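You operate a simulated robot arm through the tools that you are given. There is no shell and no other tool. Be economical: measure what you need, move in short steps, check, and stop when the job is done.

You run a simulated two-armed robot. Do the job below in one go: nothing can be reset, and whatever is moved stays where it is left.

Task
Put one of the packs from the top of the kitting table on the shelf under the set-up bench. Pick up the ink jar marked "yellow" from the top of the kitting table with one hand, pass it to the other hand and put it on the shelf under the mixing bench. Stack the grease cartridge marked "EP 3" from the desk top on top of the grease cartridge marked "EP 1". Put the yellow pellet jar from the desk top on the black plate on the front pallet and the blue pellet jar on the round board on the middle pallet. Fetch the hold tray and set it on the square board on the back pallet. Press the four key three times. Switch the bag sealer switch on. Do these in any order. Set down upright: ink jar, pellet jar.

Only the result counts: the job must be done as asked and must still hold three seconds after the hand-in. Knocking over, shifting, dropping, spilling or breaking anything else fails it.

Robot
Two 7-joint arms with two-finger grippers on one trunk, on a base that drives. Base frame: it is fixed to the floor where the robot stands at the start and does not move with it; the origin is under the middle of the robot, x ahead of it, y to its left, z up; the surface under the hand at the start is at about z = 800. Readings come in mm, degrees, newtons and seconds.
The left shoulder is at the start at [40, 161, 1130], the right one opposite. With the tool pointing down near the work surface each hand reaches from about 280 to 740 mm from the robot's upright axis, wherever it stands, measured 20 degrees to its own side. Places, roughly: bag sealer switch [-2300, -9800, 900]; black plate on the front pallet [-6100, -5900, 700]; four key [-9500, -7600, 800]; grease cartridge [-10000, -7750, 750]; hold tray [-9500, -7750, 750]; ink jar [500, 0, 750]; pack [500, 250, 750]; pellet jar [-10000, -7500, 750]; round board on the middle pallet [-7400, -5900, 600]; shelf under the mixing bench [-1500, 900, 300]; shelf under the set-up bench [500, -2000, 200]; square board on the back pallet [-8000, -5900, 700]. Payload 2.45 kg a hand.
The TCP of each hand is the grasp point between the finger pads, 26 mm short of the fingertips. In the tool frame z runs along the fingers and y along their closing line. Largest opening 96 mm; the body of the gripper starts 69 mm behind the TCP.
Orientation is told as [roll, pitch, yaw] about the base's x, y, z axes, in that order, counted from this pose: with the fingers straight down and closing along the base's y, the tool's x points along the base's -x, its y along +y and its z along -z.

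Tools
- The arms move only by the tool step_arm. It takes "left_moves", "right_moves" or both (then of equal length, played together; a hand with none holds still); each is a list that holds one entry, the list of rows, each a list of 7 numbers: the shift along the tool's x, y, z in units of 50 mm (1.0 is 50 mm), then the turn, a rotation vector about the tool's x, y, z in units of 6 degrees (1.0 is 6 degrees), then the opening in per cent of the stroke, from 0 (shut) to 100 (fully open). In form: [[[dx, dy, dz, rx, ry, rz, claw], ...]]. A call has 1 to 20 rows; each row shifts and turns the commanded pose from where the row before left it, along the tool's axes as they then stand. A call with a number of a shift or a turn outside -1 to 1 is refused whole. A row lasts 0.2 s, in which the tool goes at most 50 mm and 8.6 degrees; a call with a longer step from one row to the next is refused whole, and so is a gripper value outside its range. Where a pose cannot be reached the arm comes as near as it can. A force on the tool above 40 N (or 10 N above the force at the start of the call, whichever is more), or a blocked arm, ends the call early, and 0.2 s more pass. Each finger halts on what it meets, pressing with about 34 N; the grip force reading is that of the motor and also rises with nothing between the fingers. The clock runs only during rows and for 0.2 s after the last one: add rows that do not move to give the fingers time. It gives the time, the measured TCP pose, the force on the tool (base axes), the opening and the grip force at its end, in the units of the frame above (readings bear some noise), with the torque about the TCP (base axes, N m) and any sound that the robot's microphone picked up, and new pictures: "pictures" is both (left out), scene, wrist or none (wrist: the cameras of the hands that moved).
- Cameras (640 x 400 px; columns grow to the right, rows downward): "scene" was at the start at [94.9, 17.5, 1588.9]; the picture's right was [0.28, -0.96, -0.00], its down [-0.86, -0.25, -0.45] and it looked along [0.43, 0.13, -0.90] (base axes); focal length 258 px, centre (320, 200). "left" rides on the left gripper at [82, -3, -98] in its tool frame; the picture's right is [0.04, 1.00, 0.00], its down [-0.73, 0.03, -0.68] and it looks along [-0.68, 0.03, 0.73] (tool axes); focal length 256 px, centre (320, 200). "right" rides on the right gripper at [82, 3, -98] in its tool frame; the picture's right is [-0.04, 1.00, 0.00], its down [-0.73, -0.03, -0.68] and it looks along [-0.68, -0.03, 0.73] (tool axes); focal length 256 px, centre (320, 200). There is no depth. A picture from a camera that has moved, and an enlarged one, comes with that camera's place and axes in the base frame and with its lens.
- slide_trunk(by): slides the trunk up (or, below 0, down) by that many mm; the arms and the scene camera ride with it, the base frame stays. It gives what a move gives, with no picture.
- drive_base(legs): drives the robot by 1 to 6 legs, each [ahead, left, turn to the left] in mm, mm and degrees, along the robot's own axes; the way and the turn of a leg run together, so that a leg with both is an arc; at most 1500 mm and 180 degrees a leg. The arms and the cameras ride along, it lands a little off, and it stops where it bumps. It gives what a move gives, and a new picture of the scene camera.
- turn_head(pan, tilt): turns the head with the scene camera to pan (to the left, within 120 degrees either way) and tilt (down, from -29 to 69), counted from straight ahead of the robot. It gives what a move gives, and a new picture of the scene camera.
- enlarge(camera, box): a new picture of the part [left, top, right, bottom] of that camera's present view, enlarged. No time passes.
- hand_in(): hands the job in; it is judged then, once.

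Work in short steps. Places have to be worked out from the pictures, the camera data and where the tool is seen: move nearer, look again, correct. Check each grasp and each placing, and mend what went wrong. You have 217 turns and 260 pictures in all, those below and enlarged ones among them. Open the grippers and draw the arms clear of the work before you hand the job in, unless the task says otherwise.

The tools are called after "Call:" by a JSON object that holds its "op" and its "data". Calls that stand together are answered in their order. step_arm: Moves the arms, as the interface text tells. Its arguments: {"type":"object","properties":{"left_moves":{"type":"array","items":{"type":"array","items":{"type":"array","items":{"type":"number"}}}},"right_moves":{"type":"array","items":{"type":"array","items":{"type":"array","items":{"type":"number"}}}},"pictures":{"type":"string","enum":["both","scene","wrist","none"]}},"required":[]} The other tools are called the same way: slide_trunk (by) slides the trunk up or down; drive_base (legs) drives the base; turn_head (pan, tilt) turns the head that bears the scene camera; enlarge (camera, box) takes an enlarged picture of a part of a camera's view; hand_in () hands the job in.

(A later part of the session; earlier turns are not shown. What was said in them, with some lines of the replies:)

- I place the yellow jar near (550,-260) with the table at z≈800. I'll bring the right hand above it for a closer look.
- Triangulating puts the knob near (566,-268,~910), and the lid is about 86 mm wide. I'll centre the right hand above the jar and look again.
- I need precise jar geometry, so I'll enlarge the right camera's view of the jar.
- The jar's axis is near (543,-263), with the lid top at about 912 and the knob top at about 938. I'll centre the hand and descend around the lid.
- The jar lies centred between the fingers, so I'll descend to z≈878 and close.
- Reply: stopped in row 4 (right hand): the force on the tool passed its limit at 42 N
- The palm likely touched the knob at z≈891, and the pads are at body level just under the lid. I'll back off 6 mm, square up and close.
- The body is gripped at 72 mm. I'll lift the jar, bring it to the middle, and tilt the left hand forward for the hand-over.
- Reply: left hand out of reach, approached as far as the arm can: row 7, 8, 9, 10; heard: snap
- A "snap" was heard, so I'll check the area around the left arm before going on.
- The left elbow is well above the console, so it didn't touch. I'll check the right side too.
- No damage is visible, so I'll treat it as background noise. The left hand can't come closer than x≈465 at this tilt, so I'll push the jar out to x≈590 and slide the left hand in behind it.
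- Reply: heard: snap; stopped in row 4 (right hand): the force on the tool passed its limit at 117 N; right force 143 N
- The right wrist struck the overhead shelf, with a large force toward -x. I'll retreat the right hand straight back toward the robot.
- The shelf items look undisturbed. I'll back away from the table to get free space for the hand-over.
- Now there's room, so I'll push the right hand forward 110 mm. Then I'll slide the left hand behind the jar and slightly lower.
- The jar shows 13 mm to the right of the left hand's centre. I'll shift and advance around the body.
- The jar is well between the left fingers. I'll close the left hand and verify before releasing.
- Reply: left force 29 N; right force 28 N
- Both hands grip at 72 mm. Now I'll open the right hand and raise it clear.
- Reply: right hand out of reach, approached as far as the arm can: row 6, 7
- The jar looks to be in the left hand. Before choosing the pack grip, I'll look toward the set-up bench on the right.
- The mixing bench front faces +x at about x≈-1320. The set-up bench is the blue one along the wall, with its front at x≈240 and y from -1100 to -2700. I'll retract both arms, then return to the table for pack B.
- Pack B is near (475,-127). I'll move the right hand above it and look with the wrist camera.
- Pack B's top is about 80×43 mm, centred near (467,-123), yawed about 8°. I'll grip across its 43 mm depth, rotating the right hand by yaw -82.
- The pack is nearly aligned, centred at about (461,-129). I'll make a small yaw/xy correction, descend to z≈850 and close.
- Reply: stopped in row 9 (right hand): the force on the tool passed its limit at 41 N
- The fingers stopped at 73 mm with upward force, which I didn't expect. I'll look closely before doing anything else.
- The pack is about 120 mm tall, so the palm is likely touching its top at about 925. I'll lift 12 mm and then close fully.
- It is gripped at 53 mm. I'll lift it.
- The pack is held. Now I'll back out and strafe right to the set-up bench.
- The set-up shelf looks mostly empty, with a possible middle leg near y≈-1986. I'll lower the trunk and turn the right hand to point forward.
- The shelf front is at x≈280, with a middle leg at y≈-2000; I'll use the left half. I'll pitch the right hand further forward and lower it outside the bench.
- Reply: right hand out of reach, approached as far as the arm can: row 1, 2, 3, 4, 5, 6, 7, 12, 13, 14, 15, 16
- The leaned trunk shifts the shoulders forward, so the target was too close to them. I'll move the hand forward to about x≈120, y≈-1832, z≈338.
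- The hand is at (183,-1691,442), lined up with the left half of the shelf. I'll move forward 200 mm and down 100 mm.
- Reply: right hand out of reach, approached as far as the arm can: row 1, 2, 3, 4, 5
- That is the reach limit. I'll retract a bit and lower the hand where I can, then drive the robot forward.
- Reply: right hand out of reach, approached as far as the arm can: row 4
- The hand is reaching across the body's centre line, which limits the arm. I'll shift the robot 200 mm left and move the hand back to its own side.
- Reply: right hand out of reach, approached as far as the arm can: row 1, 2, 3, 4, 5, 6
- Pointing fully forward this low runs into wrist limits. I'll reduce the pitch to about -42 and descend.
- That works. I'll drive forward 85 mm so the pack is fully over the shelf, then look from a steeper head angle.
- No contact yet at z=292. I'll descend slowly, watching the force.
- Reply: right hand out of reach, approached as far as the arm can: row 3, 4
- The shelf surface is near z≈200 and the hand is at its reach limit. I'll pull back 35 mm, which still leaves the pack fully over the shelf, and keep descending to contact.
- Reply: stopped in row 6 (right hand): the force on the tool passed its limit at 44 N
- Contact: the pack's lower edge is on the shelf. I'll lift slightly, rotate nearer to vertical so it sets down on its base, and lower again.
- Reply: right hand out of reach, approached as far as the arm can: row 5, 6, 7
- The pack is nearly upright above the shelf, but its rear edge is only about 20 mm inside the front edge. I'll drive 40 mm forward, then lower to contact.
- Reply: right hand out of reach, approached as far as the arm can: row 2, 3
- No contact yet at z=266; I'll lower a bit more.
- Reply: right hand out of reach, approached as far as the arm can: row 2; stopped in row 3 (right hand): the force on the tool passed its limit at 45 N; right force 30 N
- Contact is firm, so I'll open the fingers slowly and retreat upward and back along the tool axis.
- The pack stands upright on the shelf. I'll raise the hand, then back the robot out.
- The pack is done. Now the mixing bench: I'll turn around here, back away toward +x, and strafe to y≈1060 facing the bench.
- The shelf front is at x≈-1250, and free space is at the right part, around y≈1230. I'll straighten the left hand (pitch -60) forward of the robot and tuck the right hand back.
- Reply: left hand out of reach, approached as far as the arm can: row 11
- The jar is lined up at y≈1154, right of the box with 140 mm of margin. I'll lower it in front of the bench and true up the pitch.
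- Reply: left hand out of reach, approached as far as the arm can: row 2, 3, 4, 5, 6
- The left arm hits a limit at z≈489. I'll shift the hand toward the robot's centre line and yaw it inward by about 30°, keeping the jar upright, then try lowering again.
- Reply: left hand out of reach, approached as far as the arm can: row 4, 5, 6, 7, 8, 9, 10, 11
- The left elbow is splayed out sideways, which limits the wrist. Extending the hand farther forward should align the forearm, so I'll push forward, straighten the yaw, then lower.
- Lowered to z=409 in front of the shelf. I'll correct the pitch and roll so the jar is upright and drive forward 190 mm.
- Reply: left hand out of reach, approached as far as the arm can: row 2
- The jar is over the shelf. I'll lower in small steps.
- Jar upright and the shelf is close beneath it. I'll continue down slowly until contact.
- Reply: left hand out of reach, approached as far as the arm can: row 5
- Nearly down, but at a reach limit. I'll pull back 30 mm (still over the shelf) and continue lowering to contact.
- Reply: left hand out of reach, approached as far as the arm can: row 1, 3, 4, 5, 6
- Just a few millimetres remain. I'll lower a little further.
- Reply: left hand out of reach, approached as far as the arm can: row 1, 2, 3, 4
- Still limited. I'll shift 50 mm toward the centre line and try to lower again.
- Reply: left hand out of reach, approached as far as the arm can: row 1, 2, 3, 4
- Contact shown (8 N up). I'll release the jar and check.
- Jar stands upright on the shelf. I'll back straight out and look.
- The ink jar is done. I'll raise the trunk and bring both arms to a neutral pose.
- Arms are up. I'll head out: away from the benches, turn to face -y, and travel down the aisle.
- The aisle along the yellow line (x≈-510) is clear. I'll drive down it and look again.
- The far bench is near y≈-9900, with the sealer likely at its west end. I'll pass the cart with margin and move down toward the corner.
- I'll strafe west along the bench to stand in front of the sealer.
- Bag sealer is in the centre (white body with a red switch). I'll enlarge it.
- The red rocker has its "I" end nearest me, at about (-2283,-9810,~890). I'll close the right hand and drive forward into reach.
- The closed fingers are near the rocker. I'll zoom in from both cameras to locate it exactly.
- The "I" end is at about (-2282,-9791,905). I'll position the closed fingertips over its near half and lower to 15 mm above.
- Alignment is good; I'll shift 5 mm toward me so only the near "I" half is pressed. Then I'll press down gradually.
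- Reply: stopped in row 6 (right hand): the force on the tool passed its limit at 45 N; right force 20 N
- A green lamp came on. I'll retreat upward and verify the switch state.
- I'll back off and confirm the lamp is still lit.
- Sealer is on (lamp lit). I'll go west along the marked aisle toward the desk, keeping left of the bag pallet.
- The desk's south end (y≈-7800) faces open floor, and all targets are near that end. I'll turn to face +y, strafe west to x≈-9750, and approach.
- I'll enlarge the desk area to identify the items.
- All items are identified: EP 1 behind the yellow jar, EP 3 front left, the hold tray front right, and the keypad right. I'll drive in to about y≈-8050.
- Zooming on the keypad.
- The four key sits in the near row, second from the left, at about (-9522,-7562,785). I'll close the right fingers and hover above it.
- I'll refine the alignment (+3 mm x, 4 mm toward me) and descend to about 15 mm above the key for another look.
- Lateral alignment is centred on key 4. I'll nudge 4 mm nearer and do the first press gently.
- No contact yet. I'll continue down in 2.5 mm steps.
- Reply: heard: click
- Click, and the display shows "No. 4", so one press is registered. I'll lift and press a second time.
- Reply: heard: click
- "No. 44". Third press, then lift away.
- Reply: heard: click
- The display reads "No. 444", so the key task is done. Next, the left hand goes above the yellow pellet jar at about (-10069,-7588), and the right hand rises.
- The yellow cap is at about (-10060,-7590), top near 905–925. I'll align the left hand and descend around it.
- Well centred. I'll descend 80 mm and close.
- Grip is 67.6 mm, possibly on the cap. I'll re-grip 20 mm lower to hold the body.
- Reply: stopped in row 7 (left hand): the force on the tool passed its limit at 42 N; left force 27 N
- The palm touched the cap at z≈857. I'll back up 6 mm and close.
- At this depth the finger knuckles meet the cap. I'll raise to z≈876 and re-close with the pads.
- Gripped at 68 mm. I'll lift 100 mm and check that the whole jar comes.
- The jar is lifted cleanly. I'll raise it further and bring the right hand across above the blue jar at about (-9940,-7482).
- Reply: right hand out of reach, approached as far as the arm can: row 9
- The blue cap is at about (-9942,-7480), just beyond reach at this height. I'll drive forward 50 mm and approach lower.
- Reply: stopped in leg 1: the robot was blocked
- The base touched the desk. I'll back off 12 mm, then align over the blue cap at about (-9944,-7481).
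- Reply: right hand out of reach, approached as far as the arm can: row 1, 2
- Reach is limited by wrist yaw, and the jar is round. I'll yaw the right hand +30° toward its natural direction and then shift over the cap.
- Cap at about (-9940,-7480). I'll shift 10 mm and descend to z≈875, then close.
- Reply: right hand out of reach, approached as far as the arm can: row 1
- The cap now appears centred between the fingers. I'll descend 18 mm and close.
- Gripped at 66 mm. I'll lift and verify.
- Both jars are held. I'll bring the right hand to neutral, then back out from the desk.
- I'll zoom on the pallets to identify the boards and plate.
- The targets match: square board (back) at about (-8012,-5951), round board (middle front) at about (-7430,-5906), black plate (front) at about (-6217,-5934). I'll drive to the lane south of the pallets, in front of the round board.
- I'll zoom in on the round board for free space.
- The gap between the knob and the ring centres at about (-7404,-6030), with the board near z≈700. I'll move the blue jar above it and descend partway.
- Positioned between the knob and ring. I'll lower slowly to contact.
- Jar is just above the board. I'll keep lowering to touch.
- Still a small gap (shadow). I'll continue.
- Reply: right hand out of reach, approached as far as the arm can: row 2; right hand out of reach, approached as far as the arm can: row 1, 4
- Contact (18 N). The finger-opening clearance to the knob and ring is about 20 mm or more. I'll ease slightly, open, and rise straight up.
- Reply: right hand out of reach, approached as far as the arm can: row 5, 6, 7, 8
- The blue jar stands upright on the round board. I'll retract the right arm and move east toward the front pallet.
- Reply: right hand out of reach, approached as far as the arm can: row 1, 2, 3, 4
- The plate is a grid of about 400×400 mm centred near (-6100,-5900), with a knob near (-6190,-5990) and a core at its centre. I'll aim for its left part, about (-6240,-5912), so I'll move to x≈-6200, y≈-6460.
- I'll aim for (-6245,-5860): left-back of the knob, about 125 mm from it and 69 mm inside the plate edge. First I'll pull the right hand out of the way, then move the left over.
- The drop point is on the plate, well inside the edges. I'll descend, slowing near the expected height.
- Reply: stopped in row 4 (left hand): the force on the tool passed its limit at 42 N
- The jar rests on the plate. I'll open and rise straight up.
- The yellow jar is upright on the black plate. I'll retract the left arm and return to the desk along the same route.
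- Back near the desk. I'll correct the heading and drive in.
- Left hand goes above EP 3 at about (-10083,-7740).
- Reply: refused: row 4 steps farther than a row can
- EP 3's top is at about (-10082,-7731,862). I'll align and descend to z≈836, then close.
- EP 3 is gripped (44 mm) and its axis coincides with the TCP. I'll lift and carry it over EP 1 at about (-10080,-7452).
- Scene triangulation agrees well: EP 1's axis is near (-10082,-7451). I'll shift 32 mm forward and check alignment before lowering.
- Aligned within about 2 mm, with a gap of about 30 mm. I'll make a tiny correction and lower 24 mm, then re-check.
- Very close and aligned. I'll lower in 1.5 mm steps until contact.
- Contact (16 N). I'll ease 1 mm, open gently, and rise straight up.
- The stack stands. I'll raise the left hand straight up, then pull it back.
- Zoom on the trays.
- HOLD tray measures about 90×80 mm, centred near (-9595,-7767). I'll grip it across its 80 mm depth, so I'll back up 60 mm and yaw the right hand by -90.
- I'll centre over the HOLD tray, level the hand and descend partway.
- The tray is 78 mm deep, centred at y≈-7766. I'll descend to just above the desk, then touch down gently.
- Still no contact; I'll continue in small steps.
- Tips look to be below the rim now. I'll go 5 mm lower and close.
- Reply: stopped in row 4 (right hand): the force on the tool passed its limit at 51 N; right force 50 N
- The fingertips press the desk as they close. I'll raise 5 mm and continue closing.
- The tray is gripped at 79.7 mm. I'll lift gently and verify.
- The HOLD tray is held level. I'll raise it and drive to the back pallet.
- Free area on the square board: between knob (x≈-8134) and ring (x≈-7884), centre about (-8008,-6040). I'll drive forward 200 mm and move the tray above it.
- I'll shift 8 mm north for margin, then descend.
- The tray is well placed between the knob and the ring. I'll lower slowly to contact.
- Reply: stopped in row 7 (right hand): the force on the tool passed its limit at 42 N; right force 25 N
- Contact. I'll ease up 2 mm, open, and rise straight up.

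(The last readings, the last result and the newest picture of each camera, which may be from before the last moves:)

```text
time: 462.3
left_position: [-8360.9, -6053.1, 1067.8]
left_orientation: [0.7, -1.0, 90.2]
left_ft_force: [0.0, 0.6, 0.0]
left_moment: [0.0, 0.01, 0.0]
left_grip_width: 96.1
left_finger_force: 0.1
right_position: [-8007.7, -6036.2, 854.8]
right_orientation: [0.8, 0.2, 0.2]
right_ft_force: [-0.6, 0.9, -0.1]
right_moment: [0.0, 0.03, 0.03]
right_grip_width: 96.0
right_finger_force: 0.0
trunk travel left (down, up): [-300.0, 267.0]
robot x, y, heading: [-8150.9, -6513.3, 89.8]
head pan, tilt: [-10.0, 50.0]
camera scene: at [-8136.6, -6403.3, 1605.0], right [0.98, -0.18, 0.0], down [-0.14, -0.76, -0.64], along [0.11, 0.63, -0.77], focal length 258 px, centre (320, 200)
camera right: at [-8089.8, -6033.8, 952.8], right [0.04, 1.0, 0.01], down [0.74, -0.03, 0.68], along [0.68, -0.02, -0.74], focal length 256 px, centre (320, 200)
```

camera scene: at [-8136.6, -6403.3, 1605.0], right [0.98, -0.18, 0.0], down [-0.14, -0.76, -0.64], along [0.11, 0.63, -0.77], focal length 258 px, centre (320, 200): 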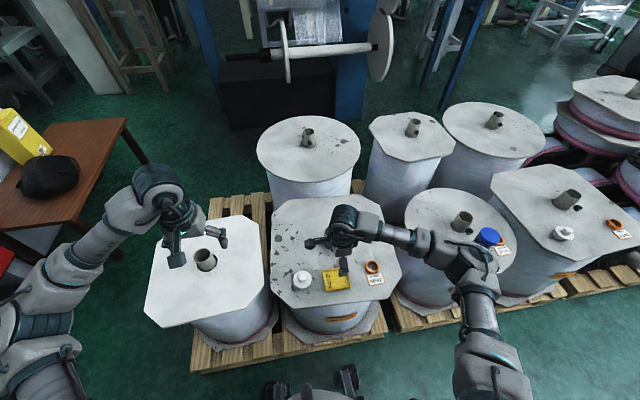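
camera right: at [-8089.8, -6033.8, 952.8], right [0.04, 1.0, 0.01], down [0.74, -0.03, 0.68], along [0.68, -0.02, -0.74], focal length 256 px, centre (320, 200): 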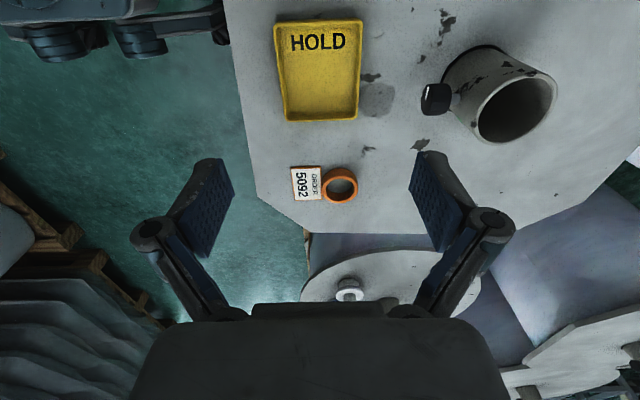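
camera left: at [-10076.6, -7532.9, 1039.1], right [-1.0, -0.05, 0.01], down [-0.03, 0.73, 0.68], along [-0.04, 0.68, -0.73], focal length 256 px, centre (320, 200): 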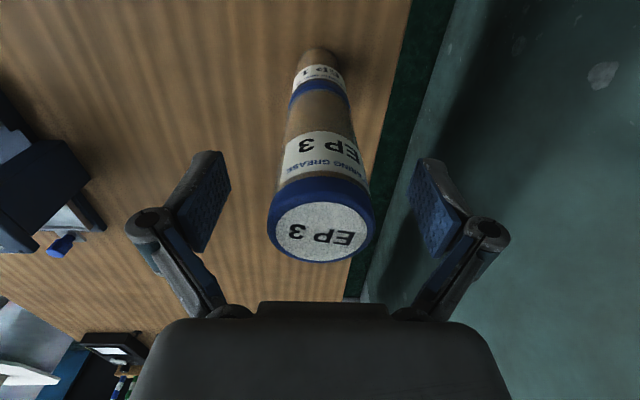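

The tray lies flat on the square board. I'll draw the arms clear and do a last look.

Call:
{"op": "step_arm", "data": {"right_moves": [[[0, 0, -0.9, 0, 0, 0, 100], [0, 0, -0.9, 0, 0, 0, 100], [0, 0, -0.6, 0, 0, 0, 100], [0, 0, 0, 0, 0, 0, 100]]], "pictures": "none"}}

Call:
{"op": "drive_base", "data": {"legs": [[-300, 0, 0]]}}

Call:
{"op": "turn_head", "data": {"pan": -30, "tilt": 30}}

Call:
{"op": "enlarge", "data": {"camera": "scene", "box": [150, 100, 500, 320]}}

```text
time: 463.3
left_position: [-8359.7, -6052.2, 1066.3]
left_orientation: [0.7, -1.0, 90.4]
left_ft_force: [-0.6, -0.7, -0.8]
left_moment: [0.01, 0.0, 0.0]
left_grip_width: 95.9
left_finger_force: 0.1
right_position: [-8006.2, -6037.3, 973.6]
right_orientation: [0.8, 0.1, 0.2]
right_ft_force: [-0.2, -0.6, -0.1]
right_moment: [0.05, -0.03, 0.01]
right_grip_width: 96.0
right_finger_force: 0.1
trunk travel left (down, up): [-300.0, 267.0]
robot x, y, heading: [-8149.0, -6512.8, 89.9]
head pan, tilt: [-10.0, 50.0]
```

```text
time: 465.4
left_position: [-8361.0, -6349.8, 1066.0]
left_orientation: [0.7, -1.0, 90.2]
left_ft_force: [0.0, -0.2, -0.1]
left_moment: [-0.01, -0.01, -0.02]
left_grip_width: 95.7
left_finger_force: 0.1
right_position: [-8007.7, -6335.4, 974.7]
right_orientation: [0.6, 0.2, 0.1]
right_ft_force: [0.4, 0.4, -0.3]
right_moment: [0.01, 0.0, 0.01]
right_grip_width: 96.1
right_finger_force: 0.0
trunk travel left (down, up): [-300.0, 267.0]
robot x, y, heading: [-8153.2, -6814.6, 89.9]
head pan, tilt: [-10.0, 50.0]
camera scene: at [-8138.3, -6700.2, 1605.0], right [0.98, -0.18, 0.0], down [-0.14, -0.76, -0.64], along [0.12, 0.63, -0.77], focal length 258 px, centre (320, 200)
```

scene: 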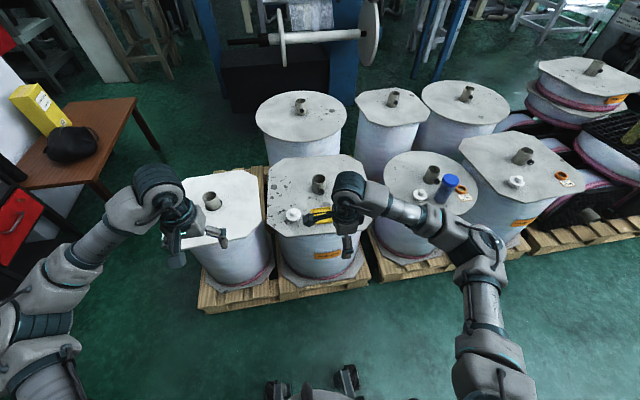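

```text
time: 466.2
left_position: [-8360.3, -6354.5, 1068.8]
left_orientation: [0.6, -1.1, 90.1]
left_ft_force: [-0.5, -0.7, 0.4]
left_moment: [0.04, 0.0, -0.01]
left_grip_width: 96.1
left_finger_force: 0.1
right_position: [-8008.5, -6338.1, 976.0]
right_orientation: [0.8, 0.1, 0.1]
right_ft_force: [-0.4, 1.0, 0.3]
right_moment: [-0.02, -0.03, -0.05]
right_grip_width: 95.8
right_finger_force: 0.1
trunk travel left (down, up): [-300.0, 267.0]
robot x, y, heading: [-8149.3, -6809.7, 89.7]
head pan, tilt: [-30.0, 30.0]
camera scene: at [-8106.1, -6698.6, 1634.5], right [0.86, -0.5, 0.0], down [-0.25, -0.44, -0.86], along [0.44, 0.75, -0.5], focal length 258 px, centre (320, 200)
```

scene: 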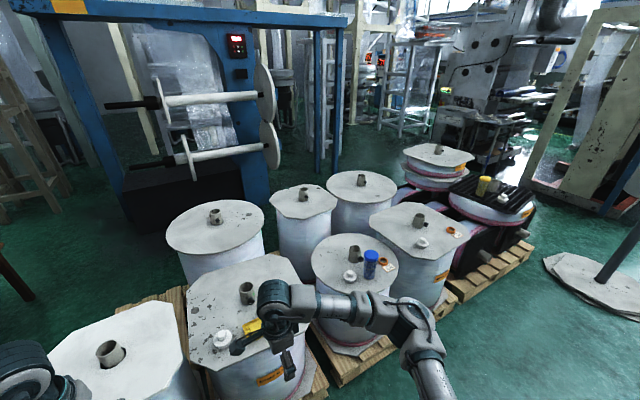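

```text
1.82 times, centred on (325, 210) of scene
camera zoom: at [-8106.1, -6698.6, 1634.5], right [0.86, -0.5, 0.0], down [-0.25, -0.44, -0.86], along [0.44, 0.75, -0.5], focal length 468 px, centre (311, 182)
```

zoom: 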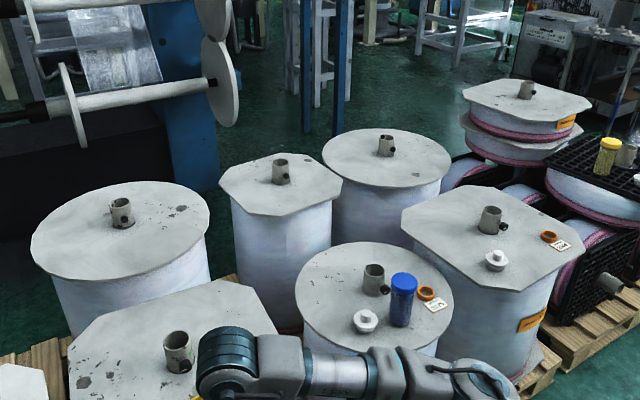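

Blue and yellow jars both stand upright and the tray is in place. Every item is done, the grippers are open and the arms are clear, so I'll hand in.

Call:
{"op": "hand_in", "data": {}}

```text
The job is handed in.
```

I did every item on the list and handed the job in; no verdict has come back yet.

- **Pack:** the SAMPLE B pack is standing on the shelf under the set-up bench.
- **Ink jar:** I picked up the yellow jar with the right hand and passed it to the left. It stands upright on the shelf under the mixing bench.
- **Grease cartridges:** EP 3 is stacked on EP 1.
- **Pellet jars:** both stand upright, yellow on the black plate and blue on the round board.
- **Hold tray:** it lies flat on the square board.
- **Four key:** I pressed it three times, and the display reads "No. 444".
- **Bag sealer:** it is switched on and its lamp is lit.

Two bumps could count against the "nothing else shifted" condition. The right wrist struck the shelf above the kitting table hard (about 117 N), and the base nudged the desk. Nothing looked moved in the pictures afterwards. I also heard a "snap" twice, once during the first lift and once at the shelf bump, and could not trace the first one.
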